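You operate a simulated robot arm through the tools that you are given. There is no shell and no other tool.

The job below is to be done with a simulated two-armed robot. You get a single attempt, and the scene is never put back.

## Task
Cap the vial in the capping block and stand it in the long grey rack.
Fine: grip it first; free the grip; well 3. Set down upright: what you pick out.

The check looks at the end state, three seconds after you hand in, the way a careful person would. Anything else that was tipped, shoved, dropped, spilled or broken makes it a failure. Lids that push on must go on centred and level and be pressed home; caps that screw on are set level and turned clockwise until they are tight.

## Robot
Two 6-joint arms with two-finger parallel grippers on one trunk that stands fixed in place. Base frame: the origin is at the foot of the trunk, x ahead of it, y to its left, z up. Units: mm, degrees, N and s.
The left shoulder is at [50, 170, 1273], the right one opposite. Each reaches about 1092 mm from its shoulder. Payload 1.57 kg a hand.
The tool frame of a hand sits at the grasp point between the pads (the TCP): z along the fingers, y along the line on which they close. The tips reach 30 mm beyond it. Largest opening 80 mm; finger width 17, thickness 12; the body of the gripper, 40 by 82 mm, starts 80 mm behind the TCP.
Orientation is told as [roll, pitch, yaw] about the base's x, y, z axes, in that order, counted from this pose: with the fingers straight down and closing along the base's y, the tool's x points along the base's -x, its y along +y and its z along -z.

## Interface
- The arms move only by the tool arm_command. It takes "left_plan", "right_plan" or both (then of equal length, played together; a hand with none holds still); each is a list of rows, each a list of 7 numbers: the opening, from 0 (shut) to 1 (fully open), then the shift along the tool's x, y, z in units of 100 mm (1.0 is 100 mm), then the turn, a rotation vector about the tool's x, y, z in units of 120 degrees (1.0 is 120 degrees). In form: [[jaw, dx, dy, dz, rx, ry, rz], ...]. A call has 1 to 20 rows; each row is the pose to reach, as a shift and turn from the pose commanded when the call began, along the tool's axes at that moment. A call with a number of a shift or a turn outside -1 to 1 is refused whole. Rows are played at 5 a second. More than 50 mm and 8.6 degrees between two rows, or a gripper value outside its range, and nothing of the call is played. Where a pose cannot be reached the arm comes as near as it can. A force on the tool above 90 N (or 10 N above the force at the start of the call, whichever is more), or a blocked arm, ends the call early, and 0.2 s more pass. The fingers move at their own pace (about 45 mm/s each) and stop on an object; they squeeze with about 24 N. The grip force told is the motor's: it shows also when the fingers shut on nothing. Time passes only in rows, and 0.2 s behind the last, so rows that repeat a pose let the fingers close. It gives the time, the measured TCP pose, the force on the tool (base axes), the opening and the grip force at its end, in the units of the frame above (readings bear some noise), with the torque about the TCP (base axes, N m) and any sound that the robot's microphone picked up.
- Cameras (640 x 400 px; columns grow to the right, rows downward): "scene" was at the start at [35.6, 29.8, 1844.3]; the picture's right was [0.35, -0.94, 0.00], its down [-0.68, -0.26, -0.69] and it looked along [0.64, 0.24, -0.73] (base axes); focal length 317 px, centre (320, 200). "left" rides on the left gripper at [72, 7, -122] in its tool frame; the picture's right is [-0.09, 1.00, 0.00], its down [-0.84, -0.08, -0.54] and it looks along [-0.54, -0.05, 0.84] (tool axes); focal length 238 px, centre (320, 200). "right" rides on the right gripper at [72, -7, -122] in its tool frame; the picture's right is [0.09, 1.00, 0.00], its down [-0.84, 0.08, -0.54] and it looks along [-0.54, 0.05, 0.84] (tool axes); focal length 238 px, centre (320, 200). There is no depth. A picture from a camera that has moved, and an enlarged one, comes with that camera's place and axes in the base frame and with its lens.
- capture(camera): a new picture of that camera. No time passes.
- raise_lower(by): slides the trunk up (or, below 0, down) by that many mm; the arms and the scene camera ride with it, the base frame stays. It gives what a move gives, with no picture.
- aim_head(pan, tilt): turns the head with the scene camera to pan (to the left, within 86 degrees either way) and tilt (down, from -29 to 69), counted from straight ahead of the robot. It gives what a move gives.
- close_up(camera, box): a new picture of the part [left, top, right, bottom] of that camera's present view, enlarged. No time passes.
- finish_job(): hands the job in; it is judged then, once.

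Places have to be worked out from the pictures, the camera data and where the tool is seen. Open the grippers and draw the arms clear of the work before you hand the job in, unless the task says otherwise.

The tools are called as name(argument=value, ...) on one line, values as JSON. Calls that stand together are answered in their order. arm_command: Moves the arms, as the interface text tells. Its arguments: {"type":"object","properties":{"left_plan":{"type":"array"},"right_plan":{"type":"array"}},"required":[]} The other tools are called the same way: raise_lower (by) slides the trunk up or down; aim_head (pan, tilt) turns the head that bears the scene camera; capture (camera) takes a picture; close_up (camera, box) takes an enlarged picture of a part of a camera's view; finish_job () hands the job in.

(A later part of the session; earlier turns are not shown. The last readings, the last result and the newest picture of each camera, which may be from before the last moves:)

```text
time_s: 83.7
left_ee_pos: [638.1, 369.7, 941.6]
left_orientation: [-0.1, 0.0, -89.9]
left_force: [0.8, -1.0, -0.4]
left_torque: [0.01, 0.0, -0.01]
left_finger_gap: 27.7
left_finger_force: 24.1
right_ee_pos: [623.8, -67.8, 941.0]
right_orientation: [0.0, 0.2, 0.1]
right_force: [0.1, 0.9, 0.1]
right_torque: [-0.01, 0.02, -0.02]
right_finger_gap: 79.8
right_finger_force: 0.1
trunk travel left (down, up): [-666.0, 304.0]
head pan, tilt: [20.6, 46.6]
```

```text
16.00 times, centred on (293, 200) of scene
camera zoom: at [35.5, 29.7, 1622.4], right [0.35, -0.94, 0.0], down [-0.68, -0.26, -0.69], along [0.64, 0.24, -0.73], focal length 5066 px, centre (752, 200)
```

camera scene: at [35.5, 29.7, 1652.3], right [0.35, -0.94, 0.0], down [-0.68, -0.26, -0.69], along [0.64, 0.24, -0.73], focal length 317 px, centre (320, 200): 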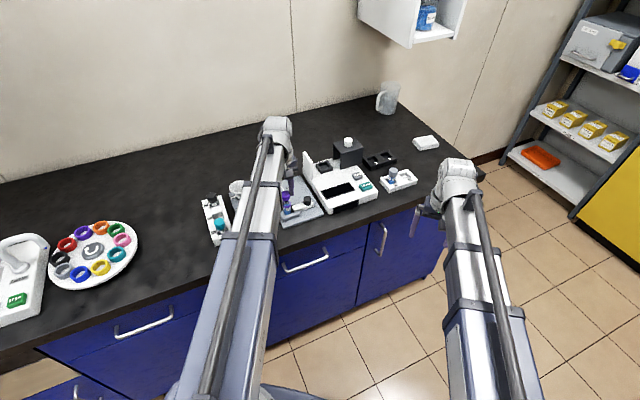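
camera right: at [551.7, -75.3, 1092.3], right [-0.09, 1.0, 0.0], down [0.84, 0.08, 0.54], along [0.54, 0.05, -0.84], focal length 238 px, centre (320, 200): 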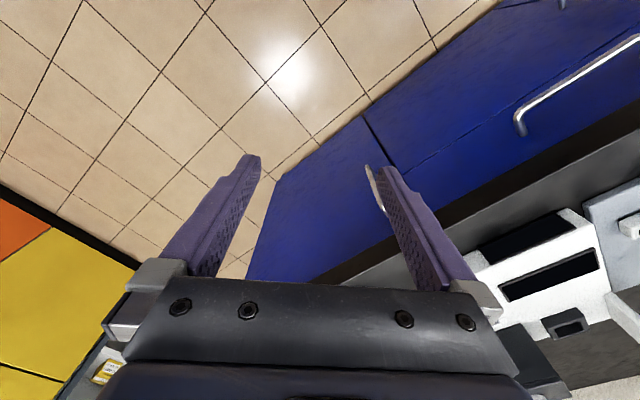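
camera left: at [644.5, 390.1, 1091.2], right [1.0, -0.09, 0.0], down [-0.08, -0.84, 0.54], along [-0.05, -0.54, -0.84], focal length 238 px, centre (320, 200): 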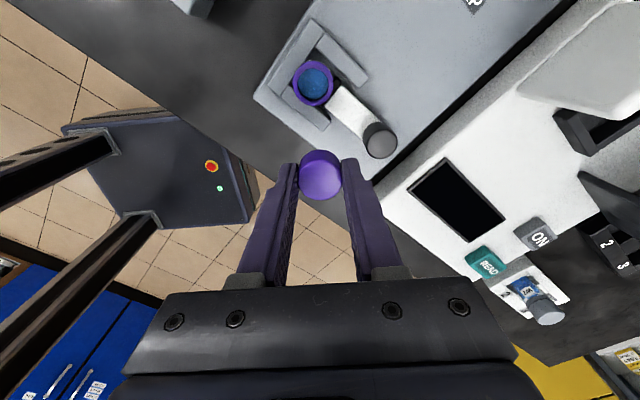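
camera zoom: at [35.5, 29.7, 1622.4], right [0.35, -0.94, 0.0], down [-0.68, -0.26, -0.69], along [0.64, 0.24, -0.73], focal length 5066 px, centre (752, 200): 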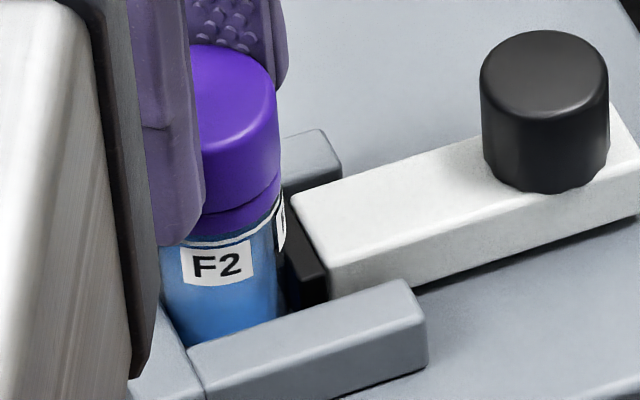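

Near the ring, still free. I lower 2 mm to press onto the seat.

raise_lower(by=-2)

raise_lower(by=-1)

close_up(camera="left", box=[285, 125, 355, 175])

close_up(camera="scene", box=[278, 190, 308, 210])

```text
time_s: 84.3
left_ee_pos: [638.8, 368.2, 939.5]
left_orientation: [0.1, -0.1, -89.9]
left_force: [3.8, -0.2, 14.3]
left_torque: [-0.01, -0.18, 0.05]
left_finger_gap: 27.3
left_finger_force: 23.9
right_ee_pos: [624.2, -69.2, 940.5]
right_orientation: [-0.1, -0.2, 0.0]
right_force: [0.5, -1.5, -0.4]
right_torque: [0.0, 0.01, 0.02]
right_finger_gap: 79.9
right_finger_force: 0.1
trunk travel left (down, up): [-664.0, 306.0]
head pan, tilt: [20.6, 46.6]
heard: snap
```

```text
time_s: 84.8
left_ee_pos: [638.1, 368.0, 939.6]
left_orientation: [0.1, 0.1, -89.8]
left_force: [5.2, 0.9, 28.9]
left_torque: [0.01, -0.26, 0.09]
left_finger_gap: 27.7
left_finger_force: 23.7
right_ee_pos: [622.6, -69.3, 939.1]
right_orientation: [0.0, -0.1, -0.1]
right_force: [1.2, -0.2, -0.2]
right_torque: [-0.02, 0.01, 0.0]
right_finger_gap: 79.9
right_finger_force: 0.1
trunk travel left (down, up): [-663.0, 307.0]
head pan, tilt: [20.6, 46.6]
```

```text
8.00 times, centred on (320, 150) of left
camera zoom: at [643.6, 440.4, 1061.6], right [1.0, -0.09, 0.0], down [-0.08, -0.84, 0.54], along [-0.05, -0.54, -0.84], focal length 1907 px, centre (320, 600)
```

zoom: 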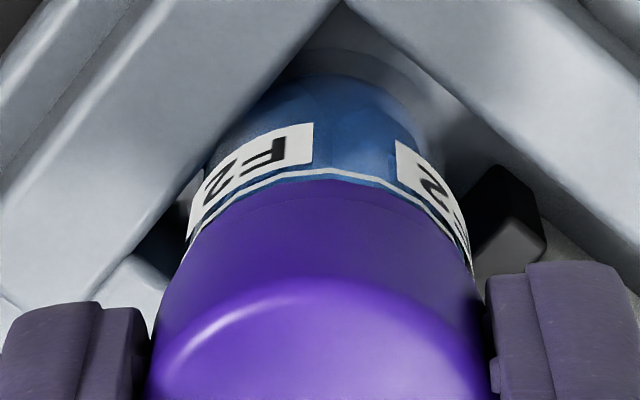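

```text
16.00 times, centred on (293, 200) of scene
camera zoom: at [33.7, 28.4, 1619.8], right [0.35, -0.94, 0.0], down [-0.68, -0.25, -0.69], along [0.64, 0.24, -0.73], focal length 5066 px, centre (752, 200)
```

zoom: 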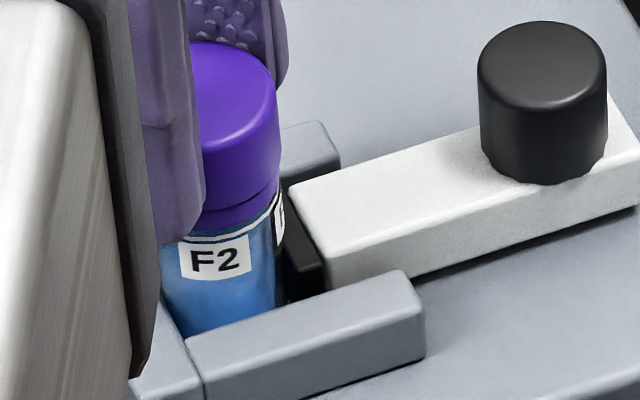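

A snap came as I pressed with the cap centred (14 N), then 29 N held solid: the push-on cap has clicked home. I unload gently by 1.5 mm before letting go.

raise_lower(by=1.5)

close_up(camera="left", box=[285, 125, 355, 175])

close_up(camera="scene", box=[278, 190, 308, 210])

```text
time_s: 85.3
left_ee_pos: [637.8, 369.4, 938.5]
left_orientation: [-0.1, 0.0, -89.9]
left_force: [2.1, -1.0, 7.9]
left_torque: [-0.1, -0.12, 0.04]
left_finger_gap: 27.5
left_finger_force: 24.3
right_ee_pos: [623.6, -68.7, 938.7]
right_orientation: [-0.1, 0.0, 0.1]
right_force: [0.2, -0.6, -0.2]
right_torque: [0.0, -0.03, 0.02]
right_finger_gap: 79.7
right_finger_force: 0.0
trunk travel left (down, up): [-664.0, 306.0]
head pan, tilt: [20.6, 46.6]
```

```text
8.00 times, centred on (320, 150) of left
camera zoom: at [644.0, 440.6, 1061.6], right [1.0, -0.09, 0.0], down [-0.08, -0.84, 0.54], along [-0.05, -0.54, -0.84], focal length 1907 px, centre (320, 600)
```

zoom: 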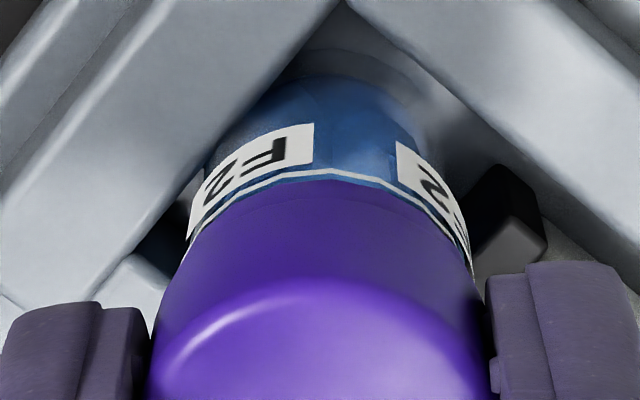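

```text
16.00 times, centred on (293, 200) of scene
camera zoom: at [35.1, 29.1, 1620.7], right [0.35, -0.94, 0.0], down [-0.68, -0.25, -0.69], along [0.64, 0.24, -0.73], focal length 5066 px, centre (752, 200)
```

zoom: 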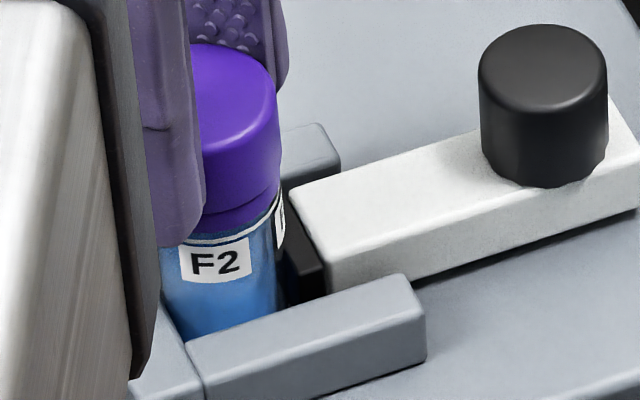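

Load is down to 8 N with the cap flush. I ease another 0.5 mm and open the fingers, listening.

raise_lower(by=0.4)

arm_command(left_plan=[[0.4, 0, 0, 0, 0, 0, 0], [0.6, 0, 0, 0, 0, 0, 0], [0.7, 0, 0, 0, 0, 0, 0], [0.7, 0, 0, 0, 0, 0, 0]])

close_up(camera="left", box=[285, 125, 355, 205])

close_up(camera="scene", box=[278, 190, 308, 210])

```text
time_s: 85.8
left_ee_pos: [637.6, 369.1, 939.7]
left_orientation: [-0.2, 0.0, -89.9]
left_force: [0.6, -0.5, 0.2]
left_torque: [-0.04, 0.0, 0.04]
left_finger_gap: 27.7
left_finger_force: 24.5
right_ee_pos: [623.5, -68.0, 938.3]
right_orientation: [0.0, 0.1, 0.1]
right_force: [0.1, 0.5, -0.4]
right_torque: [-0.04, -0.01, 0.01]
right_finger_gap: 80.0
right_finger_force: 0.1
trunk travel left (down, up): [-665.0, 305.0]
head pan, tilt: [20.6, 46.6]
heard: snap
```

```text
time_s: 86.8
left_ee_pos: [638.9, 369.3, 939.7]
left_orientation: [0.1, 0.0, -90.0]
left_force: [0.6, 1.3, 0.2]
left_torque: [-0.01, 0.01, -0.02]
left_finger_gap: 56.3
left_finger_force: 0.1
right_ee_pos: [623.4, -67.1, 939.7]
right_orientation: [-0.1, 0.0, 0.0]
right_force: [0.1, 0.4, -0.3]
right_torque: [0.0, -0.03, 0.01]
right_finger_gap: 80.2
right_finger_force: 0.1
trunk travel left (down, up): [-665.0, 305.0]
head pan, tilt: [20.6, 46.6]
heard: snap
```

```text
5.00 times, centred on (320, 165) of left
camera zoom: at [644.5, 441.1, 1062.0], right [1.0, -0.09, 0.0], down [-0.08, -0.84, 0.54], along [-0.05, -0.54, -0.84], focal length 1192 px, centre (320, 375)
```

zoom: 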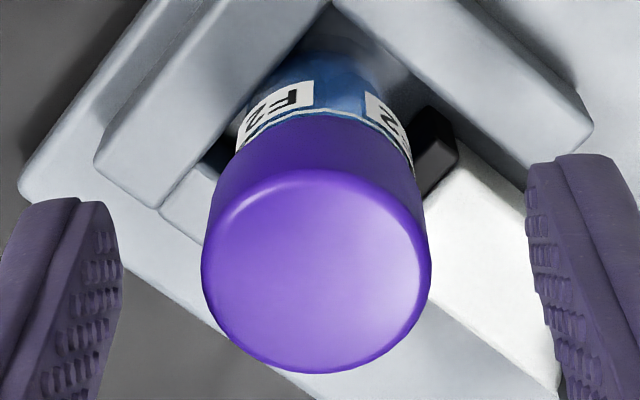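

```text
16.00 times, centred on (293, 200) of scene
camera zoom: at [35.6, 29.7, 1621.3], right [0.35, -0.94, 0.0], down [-0.68, -0.26, -0.69], along [0.64, 0.24, -0.73], focal length 5066 px, centre (752, 200)
```

zoom: 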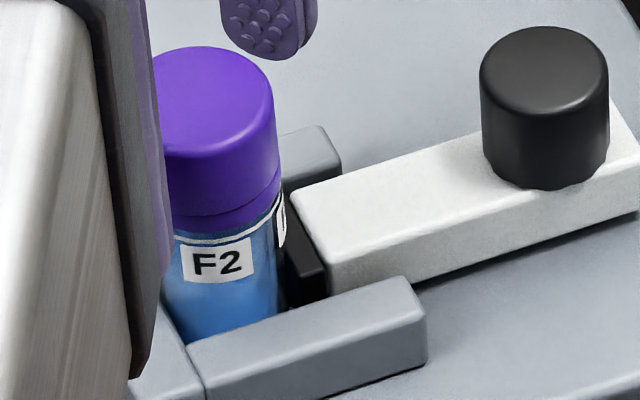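

The snaps come each time the cap crosses its seat: on when pressed (14 N), off on unloading, on again at release; and only in the "on" state under load did I read torque (0.09 N·m). All my turning so far was in the "off" state, so I will re-grip, press until it snaps, and only then turn clockwise. First I raise and turn the open hand back for a long stroke.

raise_lower(by=32)

arm_command(left_plan=[[0.7, 0, 0, 0, 0, 0, -0.0625], [0.7, 0, 0, 0, 0, 0, -0.125], [0.7, 0, 0, 0, 0, 0, -0.1875], [0.7, 0, 0, 0, 0, 0, -0.25], [0.7, 0, 0, 0, 0, 0, -0.3125], [0.7, 0, 0, 0, 0, 0, -0.375], [0.7, 0, 0, 0, 0, 0, -0.4375], [0.7, 0, 0, 0, 0, 0, -0.5], [0.7, 0, 0, 0, 0, 0, -0.5625], [0.7, 0, 0, 0, 0, 0, -0.625], [0.7, 0, 0, 0, 0, 0, -0.6875]])

arm_command(left_plan=[[0.6, 0, 0, 0, 0, 0, -0.0625], [0.6, 0, 0, 0, 0, 0, -0.125], [0.6, 0, 0, 0, 0, 0, -0.1875], [0.6, 0, 0, 0, 0, 0, -0.25], [0.6, 0, 0, 0, 0, 0, -0.3125], [0.6, 0, 0, 0, 0, 0, -0.375], [0.6, 0, 0, 0, 0, 0, -0.4375], [0.6, 0, 0, 0, 0, 0, -0.5], [0.6, 0, 0, 0, 0, 0, -0.5625], [0.6, 0, 0, 0, 0, 0, -0.625], [0.6, 0, 0, 0, 0, 0, -0.6875], [0.6, 0, 0, 0, 0, 0, -0.6875]])

close_up(camera="left", box=[280, 110, 360, 190])

```text
time_s: 87.5
left_ee_pos: [639.6, 368.9, 971.2]
left_orientation: [0.0, -0.1, -90.0]
left_force: [-0.1, 0.6, -0.4]
left_torque: [-0.02, 0.0, -0.02]
left_finger_gap: 56.1
left_finger_force: 0.0
right_ee_pos: [623.6, -67.6, 971.2]
right_orientation: [0.0, 0.1, -0.1]
right_force: [-0.1, 0.6, -0.9]
right_torque: [0.0, -0.03, -0.03]
right_finger_gap: 79.9
right_finger_force: 0.2
trunk travel left (down, up): [-697.0, 273.0]
head pan, tilt: [20.6, 46.6]
```

```text
time_s: 90.0
left_ee_pos: [638.3, 368.8, 971.2]
left_orientation: [0.0, -0.1, -7.3]
left_force: [0.2, 0.5, 0.4]
left_torque: [-0.02, 0.0, 0.01]
left_finger_gap: 56.0
left_finger_force: 0.0
right_ee_pos: [623.5, -68.0, 971.7]
right_orientation: [-0.1, 0.0, 0.0]
right_force: [-0.1, -0.1, 0.6]
right_torque: [0.01, 0.0, -0.02]
right_finger_gap: 80.0
right_finger_force: 0.1
trunk travel left (down, up): [-697.0, 273.0]
head pan, tilt: [20.6, 46.6]
```

```text
time_s: 92.5
left_ee_pos: [639.0, 369.2, 970.9]
left_orientation: [0.0, -0.1, 75.2]
left_force: [-0.2, 0.0, 0.1]
left_torque: [0.01, -0.01, 0.03]
left_finger_gap: 48.0
left_finger_force: 0.0
right_ee_pos: [623.5, -68.0, 971.0]
right_orientation: [0.0, 0.1, 0.0]
right_force: [-0.4, -1.0, -0.3]
right_torque: [-0.02, 0.01, -0.04]
right_finger_gap: 80.0
right_finger_force: 0.1
trunk travel left (down, up): [-697.0, 273.0]
head pan, tilt: [20.6, 46.6]
```

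```text
5.00 times, centred on (320, 150) of left
camera zoom: at [613.0, 301.0, 1093.9], right [-0.94, 0.34, 0.0], down [0.29, 0.79, 0.54], along [0.19, 0.51, -0.84], focal length 1192 px, centre (320, 450)
```

zoom: 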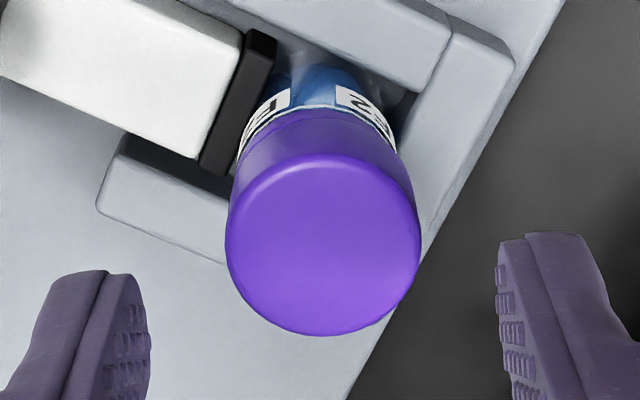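

The cap is 0.3/0.8 mm (tool x/y) from the hand's axis. I correct, lower 31.5 mm, grip, then press until the snap.

arm_command(left_plan=[[0.6, 0.003, 0.008, 0, 0, 0, 0], [0.6, 0.003, 0.008, 0, 0, 0, 0], [0.6, 0.003, 0.008, 0, 0, 0, 0]])

raise_lower(by=-31.5)

arm_command(left_plan=[[0.45, 0, 0, 0, 0, 0, 0], [0.2, 0, 0, 0, 0, 0, 0], [0.2, 0, 0, 0, 0, 0, 0], [0.2, 0, 0, 0, 0, 0, 0], [0.2, 0, 0, 0, 0, 0, 0]])

raise_lower(by=-1.5)

close_up(camera="left", box=[285, 125, 355, 175])

```text
time_s: 93.3
left_ee_pos: [637.7, 368.9, 971.8]
left_orientation: [-0.1, 0.0, 75.1]
left_force: [0.2, -0.2, 0.8]
left_torque: [0.0, 0.0, 0.02]
left_finger_gap: 48.0
left_finger_force: 0.1
right_ee_pos: [623.5, -67.5, 971.9]
right_orientation: [0.0, 0.0, -0.1]
right_force: [0.4, 0.4, 0.2]
right_torque: [0.0, -0.02, -0.03]
right_finger_gap: 79.9
right_finger_force: 0.1
trunk travel left (down, up): [-697.0, 273.0]
head pan, tilt: [20.6, 46.6]
```

```text
time_s: 94.1
left_ee_pos: [636.8, 369.0, 940.9]
left_orientation: [0.1, 0.0, 75.1]
left_force: [-0.1, 0.2, -0.2]
left_torque: [0.02, -0.03, 0.01]
left_finger_gap: 48.1
left_finger_force: 0.0
right_ee_pos: [624.4, -68.4, 940.4]
right_orientation: [0.0, 0.0, -0.1]
right_force: [-0.3, 1.5, -0.5]
right_torque: [-0.01, 0.02, 0.0]
right_finger_gap: 79.9
right_finger_force: 0.1
trunk travel left (down, up): [-665.0, 305.0]
head pan, tilt: [20.6, 46.6]
```

```text
time_s: 95.3
left_ee_pos: [637.2, 368.5, 939.3]
left_orientation: [0.0, 0.0, 75.1]
left_force: [0.2, -0.4, 0.3]
left_torque: [0.0, -0.03, -0.04]
left_finger_gap: 28.6
left_finger_force: 24.1
right_ee_pos: [623.3, -68.5, 940.0]
right_orientation: [0.0, -0.1, 0.0]
right_force: [-0.4, -0.7, 1.4]
right_torque: [0.0, -0.01, -0.02]
right_finger_gap: 80.0
right_finger_force: 0.0
trunk travel left (down, up): [-665.0, 305.0]
head pan, tilt: [20.6, 46.6]
heard: snap
```

```text
time_s: 95.8
left_ee_pos: [637.4, 368.3, 939.3]
left_orientation: [0.0, -0.2, 75.1]
left_force: [3.1, -0.5, 14.1]
left_torque: [-0.05, -0.09, 0.01]
left_finger_gap: 28.6
left_finger_force: 24.1
right_ee_pos: [623.9, -69.3, 938.0]
right_orientation: [-0.1, 0.0, 0.0]
right_force: [-0.6, 0.6, 0.5]
right_torque: [0.01, 0.0, -0.01]
right_finger_gap: 80.2
right_finger_force: 0.0
trunk travel left (down, up): [-664.0, 306.0]
head pan, tilt: [20.6, 46.6]
```

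```text
8.00 times, centred on (320, 150) of left
camera zoom: at [611.5, 301.2, 1061.6], right [-0.94, 0.35, 0.0], down [0.29, 0.79, 0.54], along [0.19, 0.51, -0.84], focal length 1907 px, centre (320, 600)
```

zoom: 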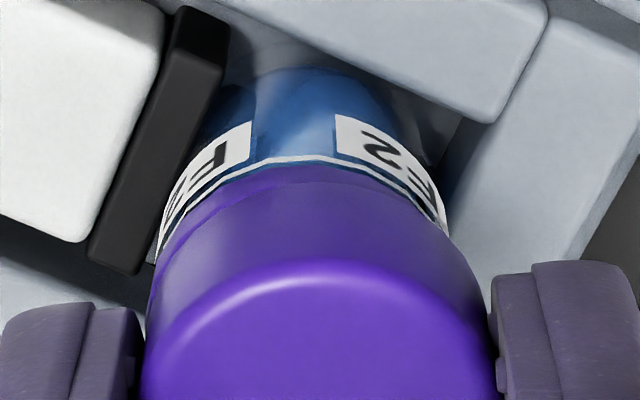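

The grip snapped it off: the arm overshot and pulled the cap about 1.5 mm off the ring's centre. I unload 1 mm, shift back 1.5 mm along tool -y, and check centring.

raise_lower(by=1)

arm_command(left_plan=[[0.2, 0, -0.007, 0, 0, 0, 0], [0.2, 0, -0.014, 0, 0, 0, 0], [0.2, 0, -0.014, 0, 0, 0, 0], [0.2, 0, -0.014, 0, 0, 0, 0]])

close_up(camera="left", box=[285, 125, 355, 175])

close_up(camera="scene", box=[278, 190, 308, 210])

```text
time_s: 96.3
left_ee_pos: [637.4, 369.2, 939.3]
left_orientation: [0.0, 0.0, 75.1]
left_force: [0.7, -1.1, 4.1]
left_torque: [-0.01, -0.04, 0.01]
left_finger_gap: 28.7
left_finger_force: 24.0
right_ee_pos: [622.7, -68.7, 940.4]
right_orientation: [0.0, 0.0, 0.0]
right_force: [-0.1, -1.1, 0.2]
right_torque: [0.04, 0.01, 0.01]
right_finger_gap: 79.9
right_finger_force: 0.0
trunk travel left (down, up): [-665.0, 305.0]
head pan, tilt: [20.6, 46.6]
```

```text
time_s: 97.3
left_ee_pos: [637.7, 369.2, 940.3]
left_orientation: [-0.1, 0.0, 75.1]
left_force: [-0.1, -0.7, 2.5]
left_torque: [0.02, 0.02, 0.02]
left_finger_gap: 28.6
left_finger_force: 23.5
right_ee_pos: [623.8, -68.6, 939.8]
right_orientation: [0.1, -0.1, 0.0]
right_force: [-0.5, -0.1, 0.7]
right_torque: [-0.02, -0.01, 0.0]
right_finger_gap: 79.7
right_finger_force: 0.0
trunk travel left (down, up): [-665.0, 305.0]
head pan, tilt: [20.6, 46.6]
```

```text
8.00 times, centred on (320, 150) of left
camera zoom: at [612.6, 301.3, 1062.1], right [-0.94, 0.35, 0.0], down [0.29, 0.79, 0.54], along [0.19, 0.51, -0.84], focal length 1907 px, centre (320, 600)
```

zoom: 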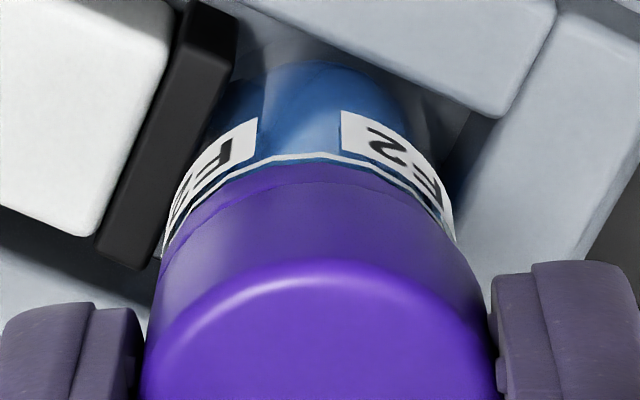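

```text
16.00 times, centred on (293, 200) of scene
camera zoom: at [35.2, 29.6, 1621.3], right [0.35, -0.94, 0.0], down [-0.68, -0.26, -0.69], along [0.64, 0.24, -0.73], focal length 5066 px, centre (752, 200)
```

zoom: 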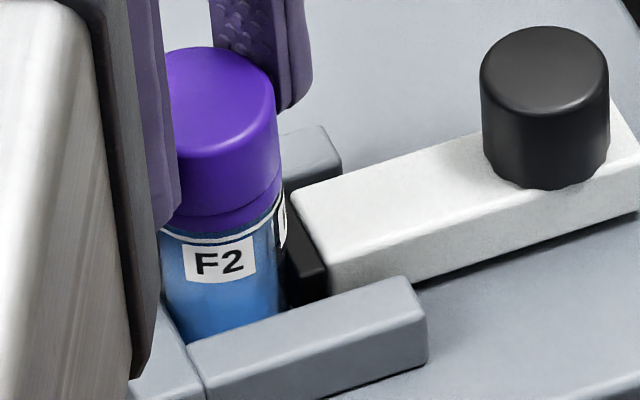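

Still about 0.8 mm off sideways. I shift a further 0.8 mm and press lightly, listening for the snap.

arm_command(left_plan=[[0.2, 0, -0.008, 0, 0, 0, 0], [0.2, 0, -0.008, 0, 0, 0, 0], [0.2, 0, -0.008, 0, 0, 0, 0]])

raise_lower(by=-1)

close_up(camera="left", box=[285, 125, 355, 175])

```text
time_s: 98.1
left_ee_pos: [639.5, 368.5, 940.0]
left_orientation: [0.0, 0.0, 75.1]
left_force: [-1.1, 0.4, 3.3]
left_torque: [0.04, 0.01, 0.01]
left_finger_gap: 28.7
left_finger_force: 24.7
right_ee_pos: [623.8, -68.3, 940.3]
right_orientation: [0.1, 0.1, -0.1]
right_force: [-0.1, 0.5, -0.1]
right_torque: [-0.03, -0.03, -0.01]
right_finger_gap: 80.3
right_finger_force: 0.0
trunk travel left (down, up): [-665.0, 305.0]
head pan, tilt: [20.6, 46.6]
```

```text
time_s: 98.6
left_ee_pos: [639.4, 368.6, 938.7]
left_orientation: [0.0, 0.0, 75.1]
left_force: [0.3, 0.6, 12.2]
left_torque: [0.0, 0.0, 0.02]
left_finger_gap: 28.6
left_finger_force: 24.5
right_ee_pos: [624.0, -68.5, 938.9]
right_orientation: [0.1, 0.0, 0.1]
right_force: [-0.4, 0.3, 0.6]
right_torque: [-0.04, 0.01, -0.02]
right_finger_gap: 79.8
right_finger_force: 0.1
trunk travel left (down, up): [-664.0, 306.0]
head pan, tilt: [20.6, 46.6]
```

```text
8.00 times, centred on (320, 150) of left
camera zoom: at [613.1, 300.5, 1061.6], right [-0.94, 0.35, 0.0], down [0.29, 0.79, 0.54], along [0.19, 0.51, -0.84], focal length 1907 px, centre (320, 600)
```

zoom: 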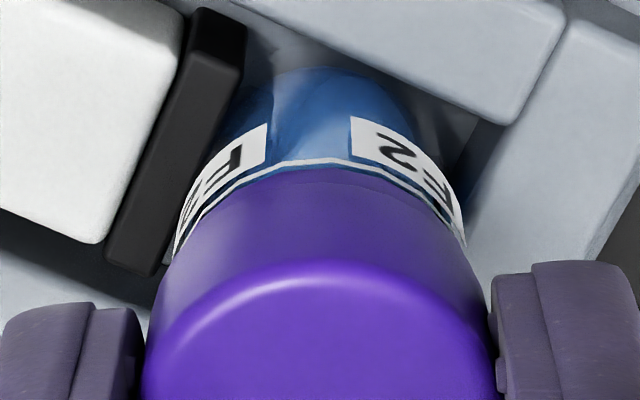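

Now centred (torques near zero, 12 N straight down). I turn clockwise 45° and read torque.

arm_command(left_plan=[[0.2, 0, 0, 0, 0, 0, 0.0625], [0.2, 0, 0, 0, 0, 0, 0.125], [0.2, 0, 0, 0, 0, 0, 0.1875], [0.2, 0, 0, 0, 0, 0, 0.25], [0.2, 0, 0, 0, 0, 0, 0.3125], [0.2, 0, 0, 0, 0, 0, 0.375]])

close_up(camera="left", box=[285, 125, 355, 175])

close_up(camera="scene", box=[278, 190, 308, 210])

```text
time_s: 100.0
left_ee_pos: [638.7, 368.9, 937.7]
left_orientation: [0.0, 0.0, 29.8]
left_force: [0.0, 0.3, 11.0]
left_torque: [0.01, 0.0, 0.01]
left_finger_gap: 28.5
left_finger_force: 23.4
right_ee_pos: [623.0, -69.4, 939.3]
right_orientation: [0.1, -0.1, 0.0]
right_force: [0.5, -0.1, 0.0]
right_torque: [0.02, 0.0, -0.03]
right_finger_gap: 80.0
right_finger_force: 0.1
trunk travel left (down, up): [-664.0, 306.0]
head pan, tilt: [20.6, 46.6]
```

```text
8.00 times, centred on (320, 150) of left
camera zoom: at [572.6, 338.1, 1061.4], right [-0.42, 0.91, 0.0], down [0.76, 0.35, 0.54], along [0.49, 0.23, -0.84], focal length 1907 px, centre (320, 600)
```

zoom: 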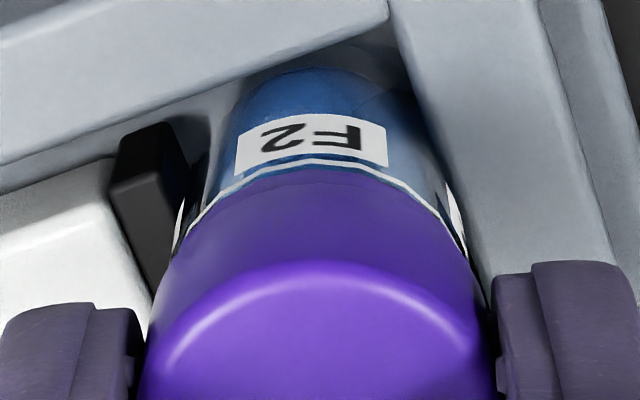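

```text
16.00 times, centred on (293, 200) of scene
camera zoom: at [34.6, 29.2, 1620.4], right [0.35, -0.94, 0.0], down [-0.68, -0.25, -0.69], along [0.64, 0.24, -0.73], focal length 5066 px, centre (752, 200)
```

zoom: 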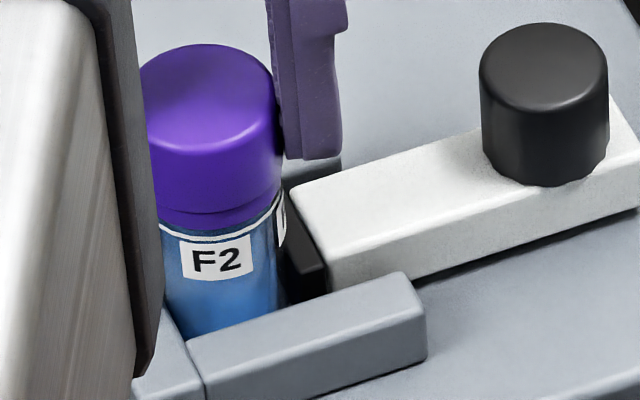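

Still no torque: it just spins. To learn the present state I unload by 1 mm and listen (a snap would mean it was seated).

raise_lower(by=1)

raise_lower(by=0.5)

close_up(camera="left", box=[300, 135, 345, 165])

close_up(camera="scene", box=[278, 190, 308, 210])

```text
time_s: 100.5
left_ee_pos: [639.2, 368.7, 939.4]
left_orientation: [-0.1, 0.1, 30.1]
left_force: [-0.4, -0.7, 0.5]
left_torque: [0.01, -0.03, 0.04]
left_finger_gap: 28.7
left_finger_force: 23.7
right_ee_pos: [623.5, -68.3, 940.4]
right_orientation: [-0.1, 0.0, 0.0]
right_force: [-0.3, -0.1, 1.1]
right_torque: [-0.02, 0.02, 0.0]
right_finger_gap: 80.3
right_finger_force: 0.1
trunk travel left (down, up): [-665.0, 305.0]
head pan, tilt: [20.6, 46.6]
```

```text
time_s: 101.0
left_ee_pos: [638.4, 368.4, 940.6]
left_orientation: [0.0, 0.0, 30.1]
left_force: [0.3, 0.8, -0.1]
left_torque: [0.04, 0.0, 0.02]
left_finger_gap: 28.7
left_finger_force: 24.3
right_ee_pos: [624.0, -68.9, 940.1]
right_orientation: [0.0, 0.0, 0.0]
right_force: [0.2, -0.1, 0.4]
right_torque: [-0.03, -0.02, -0.03]
right_finger_gap: 80.0
right_finger_force: 0.0
trunk travel left (down, up): [-665.0, 305.0]
head pan, tilt: [20.6, 46.6]
```

```text
13.33 times, centred on (322, 150) of left
camera zoom: at [573.3, 338.3, 1062.4], right [-0.42, 0.91, 0.0], down [0.76, 0.35, 0.54], along [0.49, 0.23, -0.84], focal length 3178 px, centre (287, 867)
```

zoom: 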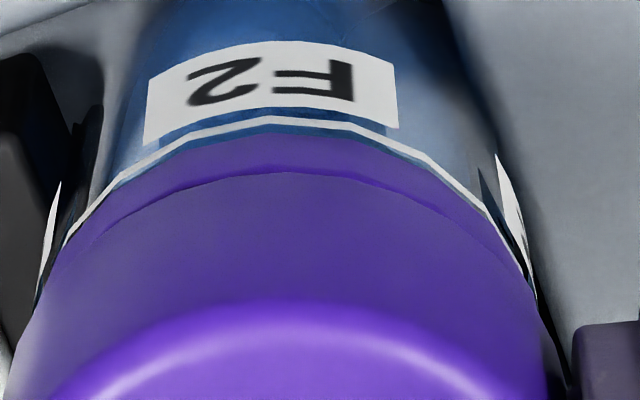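

```text
16.00 times, centred on (293, 200) of scene
camera zoom: at [35.5, 29.7, 1621.8], right [0.35, -0.94, 0.0], down [-0.68, -0.26, -0.69], along [0.64, 0.24, -0.73], focal length 5066 px, centre (752, 200)
```

zoom: 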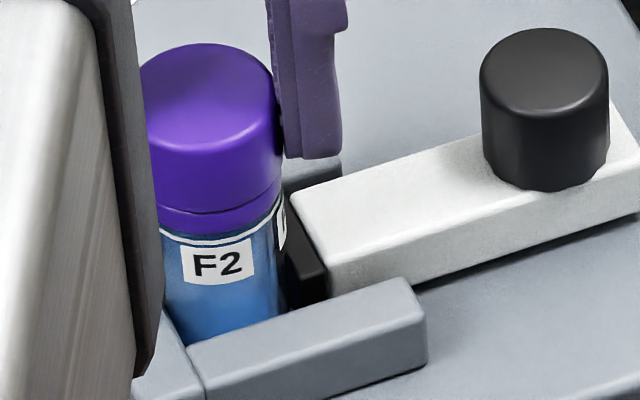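

No snap, and it lifted freely, so it was not seated at 11–12 N. I press again from here to a higher load, still centred, listening for the snap as at the 14–29 N press.

raise_lower(by=-2.5)

raise_lower(by=-0.8)

close_up(camera="left", box=[300, 135, 345, 165])

```text
time_s: 101.6
left_ee_pos: [638.9, 368.8, 939.3]
left_orientation: [0.0, -0.1, 30.2]
left_force: [1.6, 1.4, 19.4]
left_torque: [0.01, -0.04, 0.02]
left_finger_gap: 28.7
left_finger_force: 23.7
right_ee_pos: [623.5, -70.1, 937.4]
right_orientation: [0.0, -0.1, 0.0]
right_force: [-0.6, 0.5, -0.7]
right_torque: [0.0, 0.0, 0.02]
right_finger_gap: 80.0
right_finger_force: 0.1
trunk travel left (down, up): [-663.0, 307.0]
head pan, tilt: [20.6, 46.6]
```

```text
time_s: 102.1
left_ee_pos: [637.8, 367.1, 939.0]
left_orientation: [-0.1, -0.3, 30.2]
left_force: [4.0, 1.5, 30.4]
left_torque: [0.0, -0.11, 0.02]
left_finger_gap: 28.7
left_finger_force: 24.2
right_ee_pos: [621.7, -68.9, 937.7]
right_orientation: [0.0, -0.1, 0.1]
right_force: [0.4, -0.4, 0.2]
right_torque: [0.0, -0.01, -0.01]
right_finger_gap: 80.1
right_finger_force: 0.0
trunk travel left (down, up): [-662.0, 308.0]
head pan, tilt: [20.6, 46.6]
```

```text
13.33 times, centred on (322, 150) of left
camera zoom: at [572.0, 337.5, 1060.6], right [-0.42, 0.91, 0.0], down [0.76, 0.35, 0.54], along [0.49, 0.23, -0.84], focal length 3178 px, centre (287, 867)
```

zoom: 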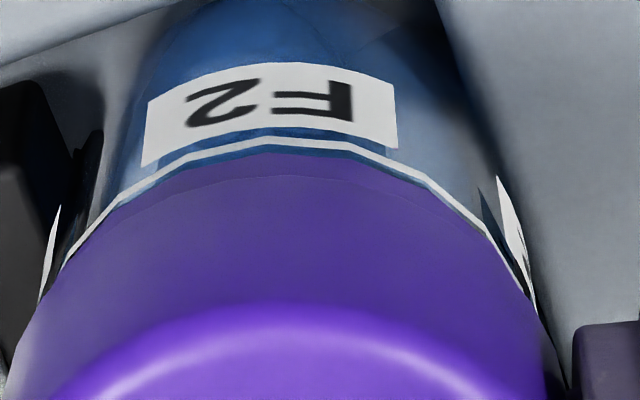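

At 30 N the seam has almost vanished: the ring band looks about 1 mm thinner than before, so the cap seems lower than it ever was. I look at the seam at full zoom and in the scene view.

close_up(camera="left", box=[305, 140, 335, 160])

close_up(camera="scene", box=[276, 190, 306, 210])

```text
16.00 times, centred on (320, 150) of left
camera zoom: at [572.0, 337.5, 1060.6], right [-0.42, 0.91, 0.0], down [0.76, 0.35, 0.54], along [0.49, 0.23, -0.84], focal length 3814 px, centre (320, 1000)
```

zoom: 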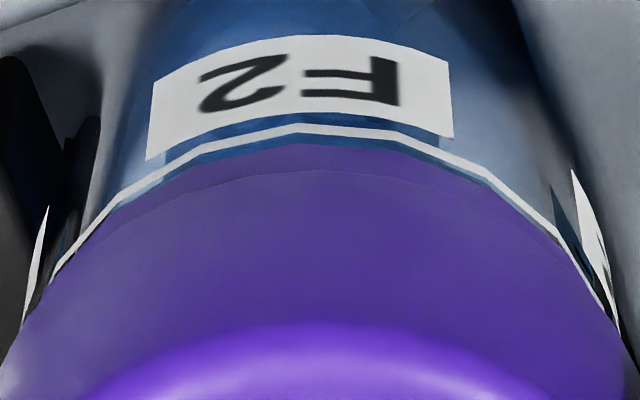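

```text
16.00 times, centred on (291, 200) of scene
camera zoom: at [33.2, 28.3, 1618.8], right [0.35, -0.94, 0.0], down [-0.68, -0.25, -0.69], along [0.64, 0.24, -0.73], focal length 5066 px, centre (784, 200)
```

zoom: 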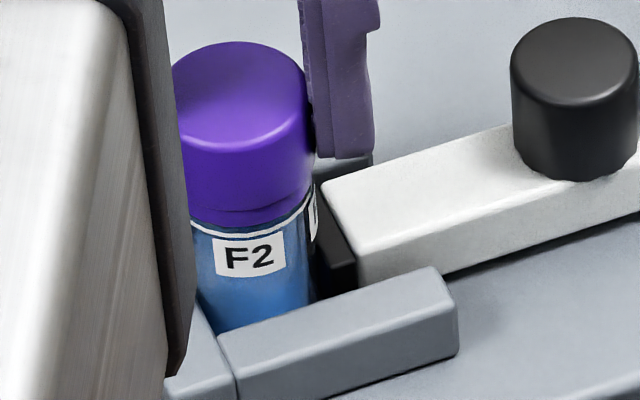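

The cap is now flush with only a hairline seam. Holding this 30 N load I turn clockwise 30° to see whether any thread or tightening torque shows.

arm_command(left_plan=[[0.2, 0, 0, 0, 0, 0, 0.05], [0.2, 0, 0, 0, 0, 0, 0.1], [0.2, 0, 0, 0, 0, 0, 0.15], [0.2, 0, 0, 0, 0, 0, 0.2], [0.2, 0, 0, 0, 0, 0, 0.25]])

close_up(camera="left", box=[305, 140, 335, 160])

close_up(camera="scene", box=[276, 190, 306, 210])

```text
time_s: 103.3
left_ee_pos: [639.5, 367.6, 937.4]
left_orientation: [0.1, -0.1, 0.0]
left_force: [-0.8, 0.3, 21.5]
left_torque: [0.0, 0.0, 0.03]
left_finger_gap: 28.9
left_finger_force: 25.0
right_ee_pos: [623.6, -69.3, 937.8]
right_orientation: [0.0, -0.1, -0.1]
right_force: [0.1, -0.6, -0.8]
right_torque: [-0.04, -0.01, 0.0]
right_finger_gap: 80.0
right_finger_force: 0.1
trunk travel left (down, up): [-662.0, 308.0]
head pan, tilt: [20.6, 46.6]
```

```text
16.00 times, centred on (320, 150) of left
camera zoom: at [565.8, 374.4, 1060.2], right [0.09, 1.0, 0.0], down [0.84, -0.08, 0.54], along [0.54, -0.05, -0.84], focal length 3814 px, centre (320, 1000)
```

zoom: 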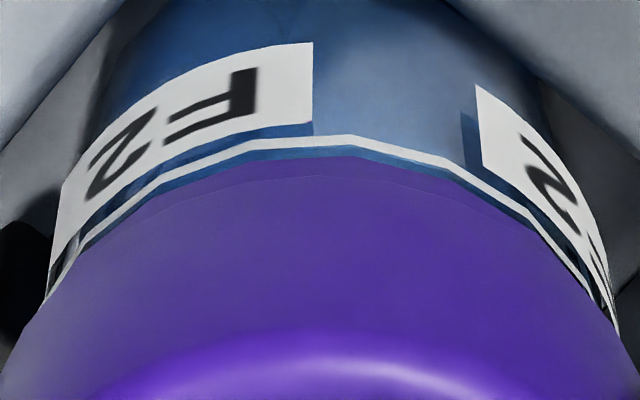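

```text
16.00 times, centred on (291, 200) of scene
camera zoom: at [33.4, 28.6, 1618.6], right [0.35, -0.94, 0.0], down [-0.68, -0.25, -0.69], along [0.64, 0.24, -0.73], focal length 5066 px, centre (784, 200)
```

zoom: 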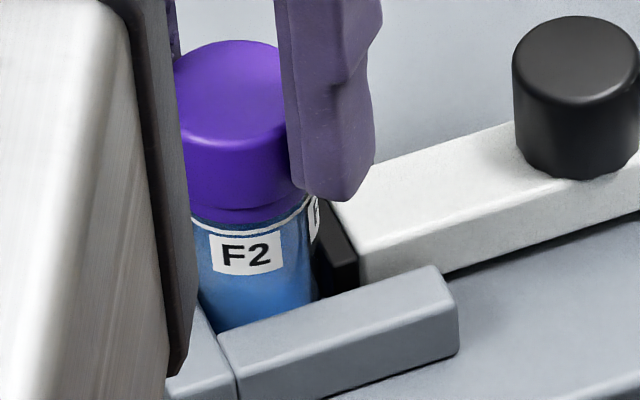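

Turning under load the force fell from 30 to 21 N, the hand sank 0.4 mm and the ring band got thinner: the cap is screwing down. I continue clockwise 45° under load.

arm_command(left_plan=[[0.2, 0, 0, 0, 0, 0, 0.0625], [0.2, 0, 0, 0, 0, 0, 0.125], [0.2, 0, 0, 0, 0, 0, 0.1875], [0.2, 0, 0, 0, 0, 0, 0.25], [0.2, 0, 0, 0, 0, 0, 0.3125], [0.2, 0, 0, 0, 0, 0, 0.375]])

close_up(camera="left", box=[305, 140, 335, 160])

close_up(camera="left", box=[285, 125, 355, 205])

```text
time_s: 104.7
left_ee_pos: [638.5, 368.2, 937.7]
left_orientation: [0.1, 0.0, -45.1]
left_force: [1.1, -0.8, 18.5]
left_torque: [-0.06, 0.0, 0.02]
left_finger_gap: 28.6
left_finger_force: 23.9
right_ee_pos: [623.0, -69.1, 937.6]
right_orientation: [0.0, 0.0, -0.1]
right_force: [-0.3, 0.3, 0.0]
right_torque: [-0.03, -0.03, 0.02]
right_finger_gap: 80.2
right_finger_force: 0.2
trunk travel left (down, up): [-662.0, 308.0]
head pan, tilt: [20.6, 46.6]
```

```text
16.00 times, centred on (320, 150) of left
camera zoom: at [591.7, 423.9, 1060.1], right [0.77, 0.64, 0.0], down [0.54, -0.65, 0.54], along [0.35, -0.42, -0.84], focal length 3814 px, centre (320, 1000)
```

zoom: 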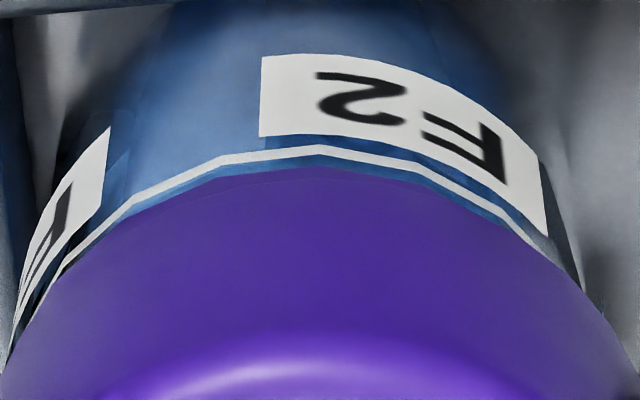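

```text
5.00 times, centred on (320, 165) of left
camera zoom: at [591.7, 423.9, 1060.1], right [0.77, 0.64, 0.0], down [0.54, -0.65, 0.54], along [0.35, -0.42, -0.84], focal length 1192 px, centre (320, 375)
```

zoom: 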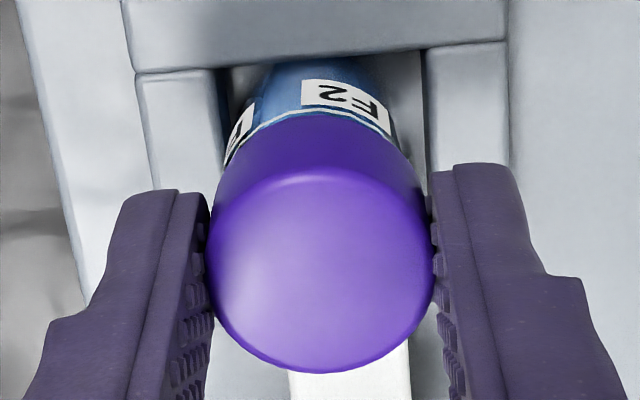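

The band changes are also explained by the cap leaning toward the camera side, so I can't call it a thread yet. I unload, lift the cap about 1 mm off the ring, and re-centre precisely to test turning in the snapped state.

raise_lower(by=3)

close_up(camera="left", box=[285, 125, 355, 175])

close_up(camera="left", box=[280, 135, 360, 215])

close_up(camera="scene", box=[276, 190, 306, 210])

```text
time_s: 105.2
left_ee_pos: [638.5, 369.5, 939.5]
left_orientation: [0.0, 0.0, -45.0]
left_force: [0.4, -0.6, 1.0]
left_torque: [-0.04, 0.01, 0.04]
left_finger_gap: 28.7
left_finger_force: 23.8
right_ee_pos: [623.3, -68.4, 939.6]
right_orientation: [0.0, -0.1, 0.0]
right_force: [0.1, 0.3, 0.3]
right_torque: [0.01, 0.0, -0.01]
right_finger_gap: 79.9
right_finger_force: 0.1
trunk travel left (down, up): [-665.0, 305.0]
head pan, tilt: [20.6, 46.6]
```

```text
8.00 times, centred on (320, 150) of left
camera zoom: at [592.4, 424.4, 1062.1], right [0.77, 0.64, 0.0], down [0.54, -0.65, 0.54], along [0.35, -0.42, -0.84], focal length 1907 px, centre (320, 600)
```

zoom: 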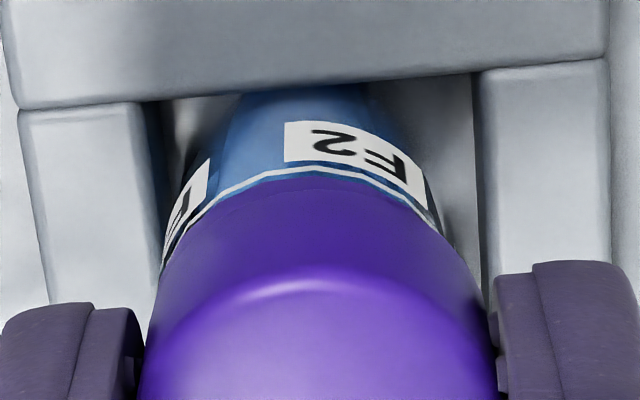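

```text
5.00 times, centred on (320, 175) of left
camera zoom: at [592.4, 424.4, 1062.1], right [0.77, 0.64, 0.0], down [0.54, -0.65, 0.54], along [0.35, -0.42, -0.84], focal length 1192 px, centre (320, 325)
```

zoom: 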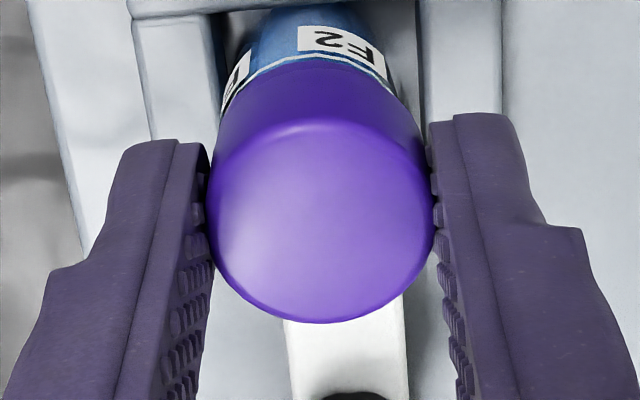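

```text
16.00 times, centred on (291, 200) of scene
camera zoom: at [35.4, 29.6, 1621.3], right [0.35, -0.94, 0.0], down [-0.68, -0.26, -0.69], along [0.64, 0.24, -0.73], focal length 5066 px, centre (784, 200)
```

zoom: 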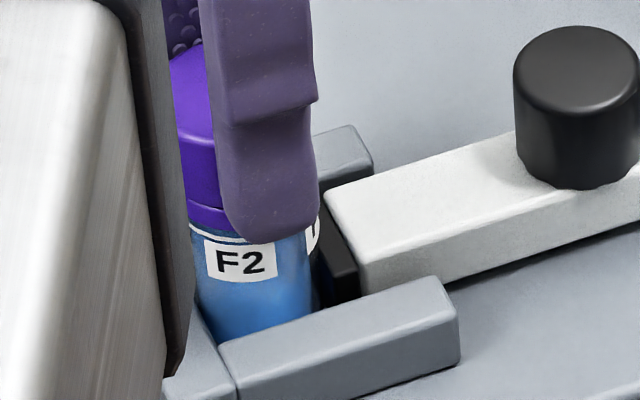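

The cap sits about 1 mm off along the bench normal. I lift slightly more, shift back 1 mm (tool -y), and look at both axes again.

raise_lower(by=1)

arm_command(left_plan=[[0.2, 0, -0.01, 0, 0, 0, 0], [0.2, 0, -0.01, 0, 0, 0, 0], [0.2, 0, -0.01, 0, 0, 0, 0]])

close_up(camera="left", box=[285, 125, 355, 175])

close_up(camera="scene", box=[276, 190, 306, 210])

```text
time_s: 105.7
left_ee_pos: [638.6, 369.4, 941.1]
left_orientation: [0.1, 0.0, -44.8]
left_force: [0.6, -0.4, 0.2]
left_torque: [0.01, 0.01, -0.02]
left_finger_gap: 28.7
left_finger_force: 24.0
right_ee_pos: [623.8, -69.0, 940.9]
right_orientation: [0.0, 0.0, 0.0]
right_force: [-0.8, 0.5, 0.4]
right_torque: [-0.02, 0.01, -0.04]
right_finger_gap: 79.9
right_finger_force: 0.1
trunk travel left (down, up): [-666.0, 304.0]
head pan, tilt: [20.6, 46.6]
```

```text
time_s: 106.5
left_ee_pos: [639.4, 368.9, 940.2]
left_orientation: [0.0, 0.0, -44.9]
left_force: [0.6, -0.1, -0.4]
left_torque: [-0.02, -0.03, 0.0]
left_finger_gap: 28.8
left_finger_force: 24.3
right_ee_pos: [623.6, -68.9, 940.9]
right_orientation: [0.0, 0.1, -0.1]
right_force: [0.6, 0.0, -0.5]
right_torque: [-0.02, 0.0, 0.0]
right_finger_gap: 80.1
right_finger_force: 0.1
trunk travel left (down, up): [-666.0, 304.0]
head pan, tilt: [20.6, 46.6]
```

```text
8.00 times, centred on (320, 150) of left
camera zoom: at [592.1, 423.6, 1063.2], right [0.77, 0.64, 0.0], down [0.54, -0.65, 0.54], along [0.35, -0.42, -0.84], focal length 1907 px, centre (320, 600)
```

zoom: 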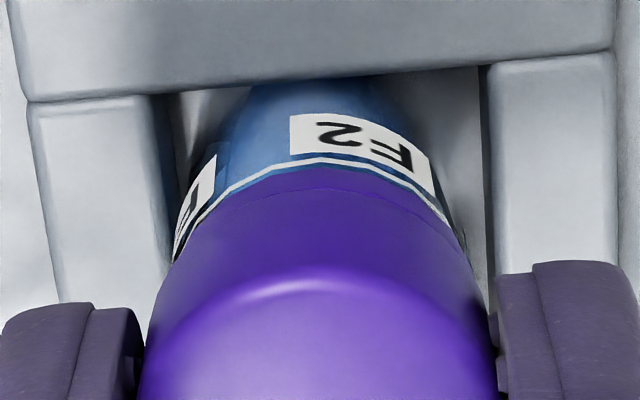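

```text
16.00 times, centred on (291, 200) of scene
camera zoom: at [35.6, 29.7, 1622.5], right [0.35, -0.94, 0.0], down [-0.68, -0.26, -0.69], along [0.64, 0.24, -0.73], focal length 5066 px, centre (784, 200)
```

zoom: 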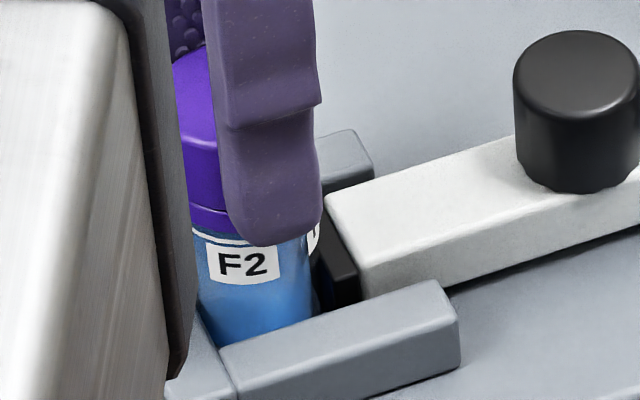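

Centred along the normal now. I lower in small steps and listen for the snap.

raise_lower(by=-1)

raise_lower(by=-1)

raise_lower(by=-1)

close_up(camera="left", box=[285, 125, 355, 175])

```text
time_s: 107.0
left_ee_pos: [638.5, 368.0, 939.4]
left_orientation: [0.1, 0.1, -45.0]
left_force: [-0.3, -0.1, 0.3]
left_torque: [0.01, 0.01, -0.03]
left_finger_gap: 29.0
left_finger_force: 23.8
right_ee_pos: [624.4, -69.0, 939.5]
right_orientation: [-0.1, 0.0, -0.1]
right_force: [-0.2, 0.5, 0.0]
right_torque: [0.02, 0.02, 0.0]
right_finger_gap: 80.1
right_finger_force: 0.0
trunk travel left (down, up): [-665.0, 305.0]
head pan, tilt: [20.6, 46.6]
```

```text
time_s: 107.5
left_ee_pos: [637.8, 367.3, 938.7]
left_orientation: [0.0, -0.1, -44.9]
left_force: [-0.5, -0.9, 1.0]
left_torque: [-0.01, -0.01, 0.0]
left_finger_gap: 28.8
left_finger_force: 24.2
right_ee_pos: [623.9, -68.4, 939.1]
right_orientation: [0.0, 0.0, 0.0]
right_force: [-0.6, -0.4, -1.1]
right_torque: [0.0, -0.01, -0.02]
right_finger_gap: 80.3
right_finger_force: 0.1
trunk travel left (down, up): [-664.0, 306.0]
head pan, tilt: [20.6, 46.6]
```

```text
time_s: 108.0
left_ee_pos: [638.3, 367.9, 938.1]
left_orientation: [0.0, 0.0, -45.0]
left_force: [-0.3, -1.0, 5.4]
left_torque: [0.0, -0.04, 0.01]
left_finger_gap: 28.9
left_finger_force: 23.9
right_ee_pos: [623.3, -68.1, 938.3]
right_orientation: [0.0, -0.1, 0.0]
right_force: [-0.5, -0.3, -0.2]
right_torque: [0.01, -0.01, 0.0]
right_finger_gap: 80.1
right_finger_force: 0.1
trunk travel left (down, up): [-663.0, 307.0]
head pan, tilt: [20.6, 46.6]
```

```text
8.00 times, centred on (320, 150) of left
camera zoom: at [591.7, 423.4, 1060.5], right [0.77, 0.64, 0.0], down [0.54, -0.65, 0.54], along [0.35, -0.42, -0.84], focal length 1907 px, centre (320, 600)
```

zoom: 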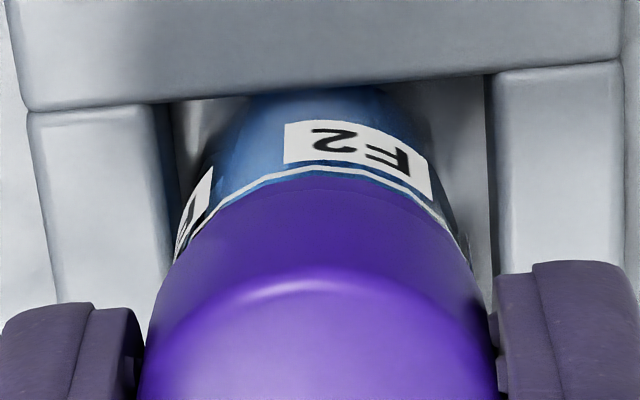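

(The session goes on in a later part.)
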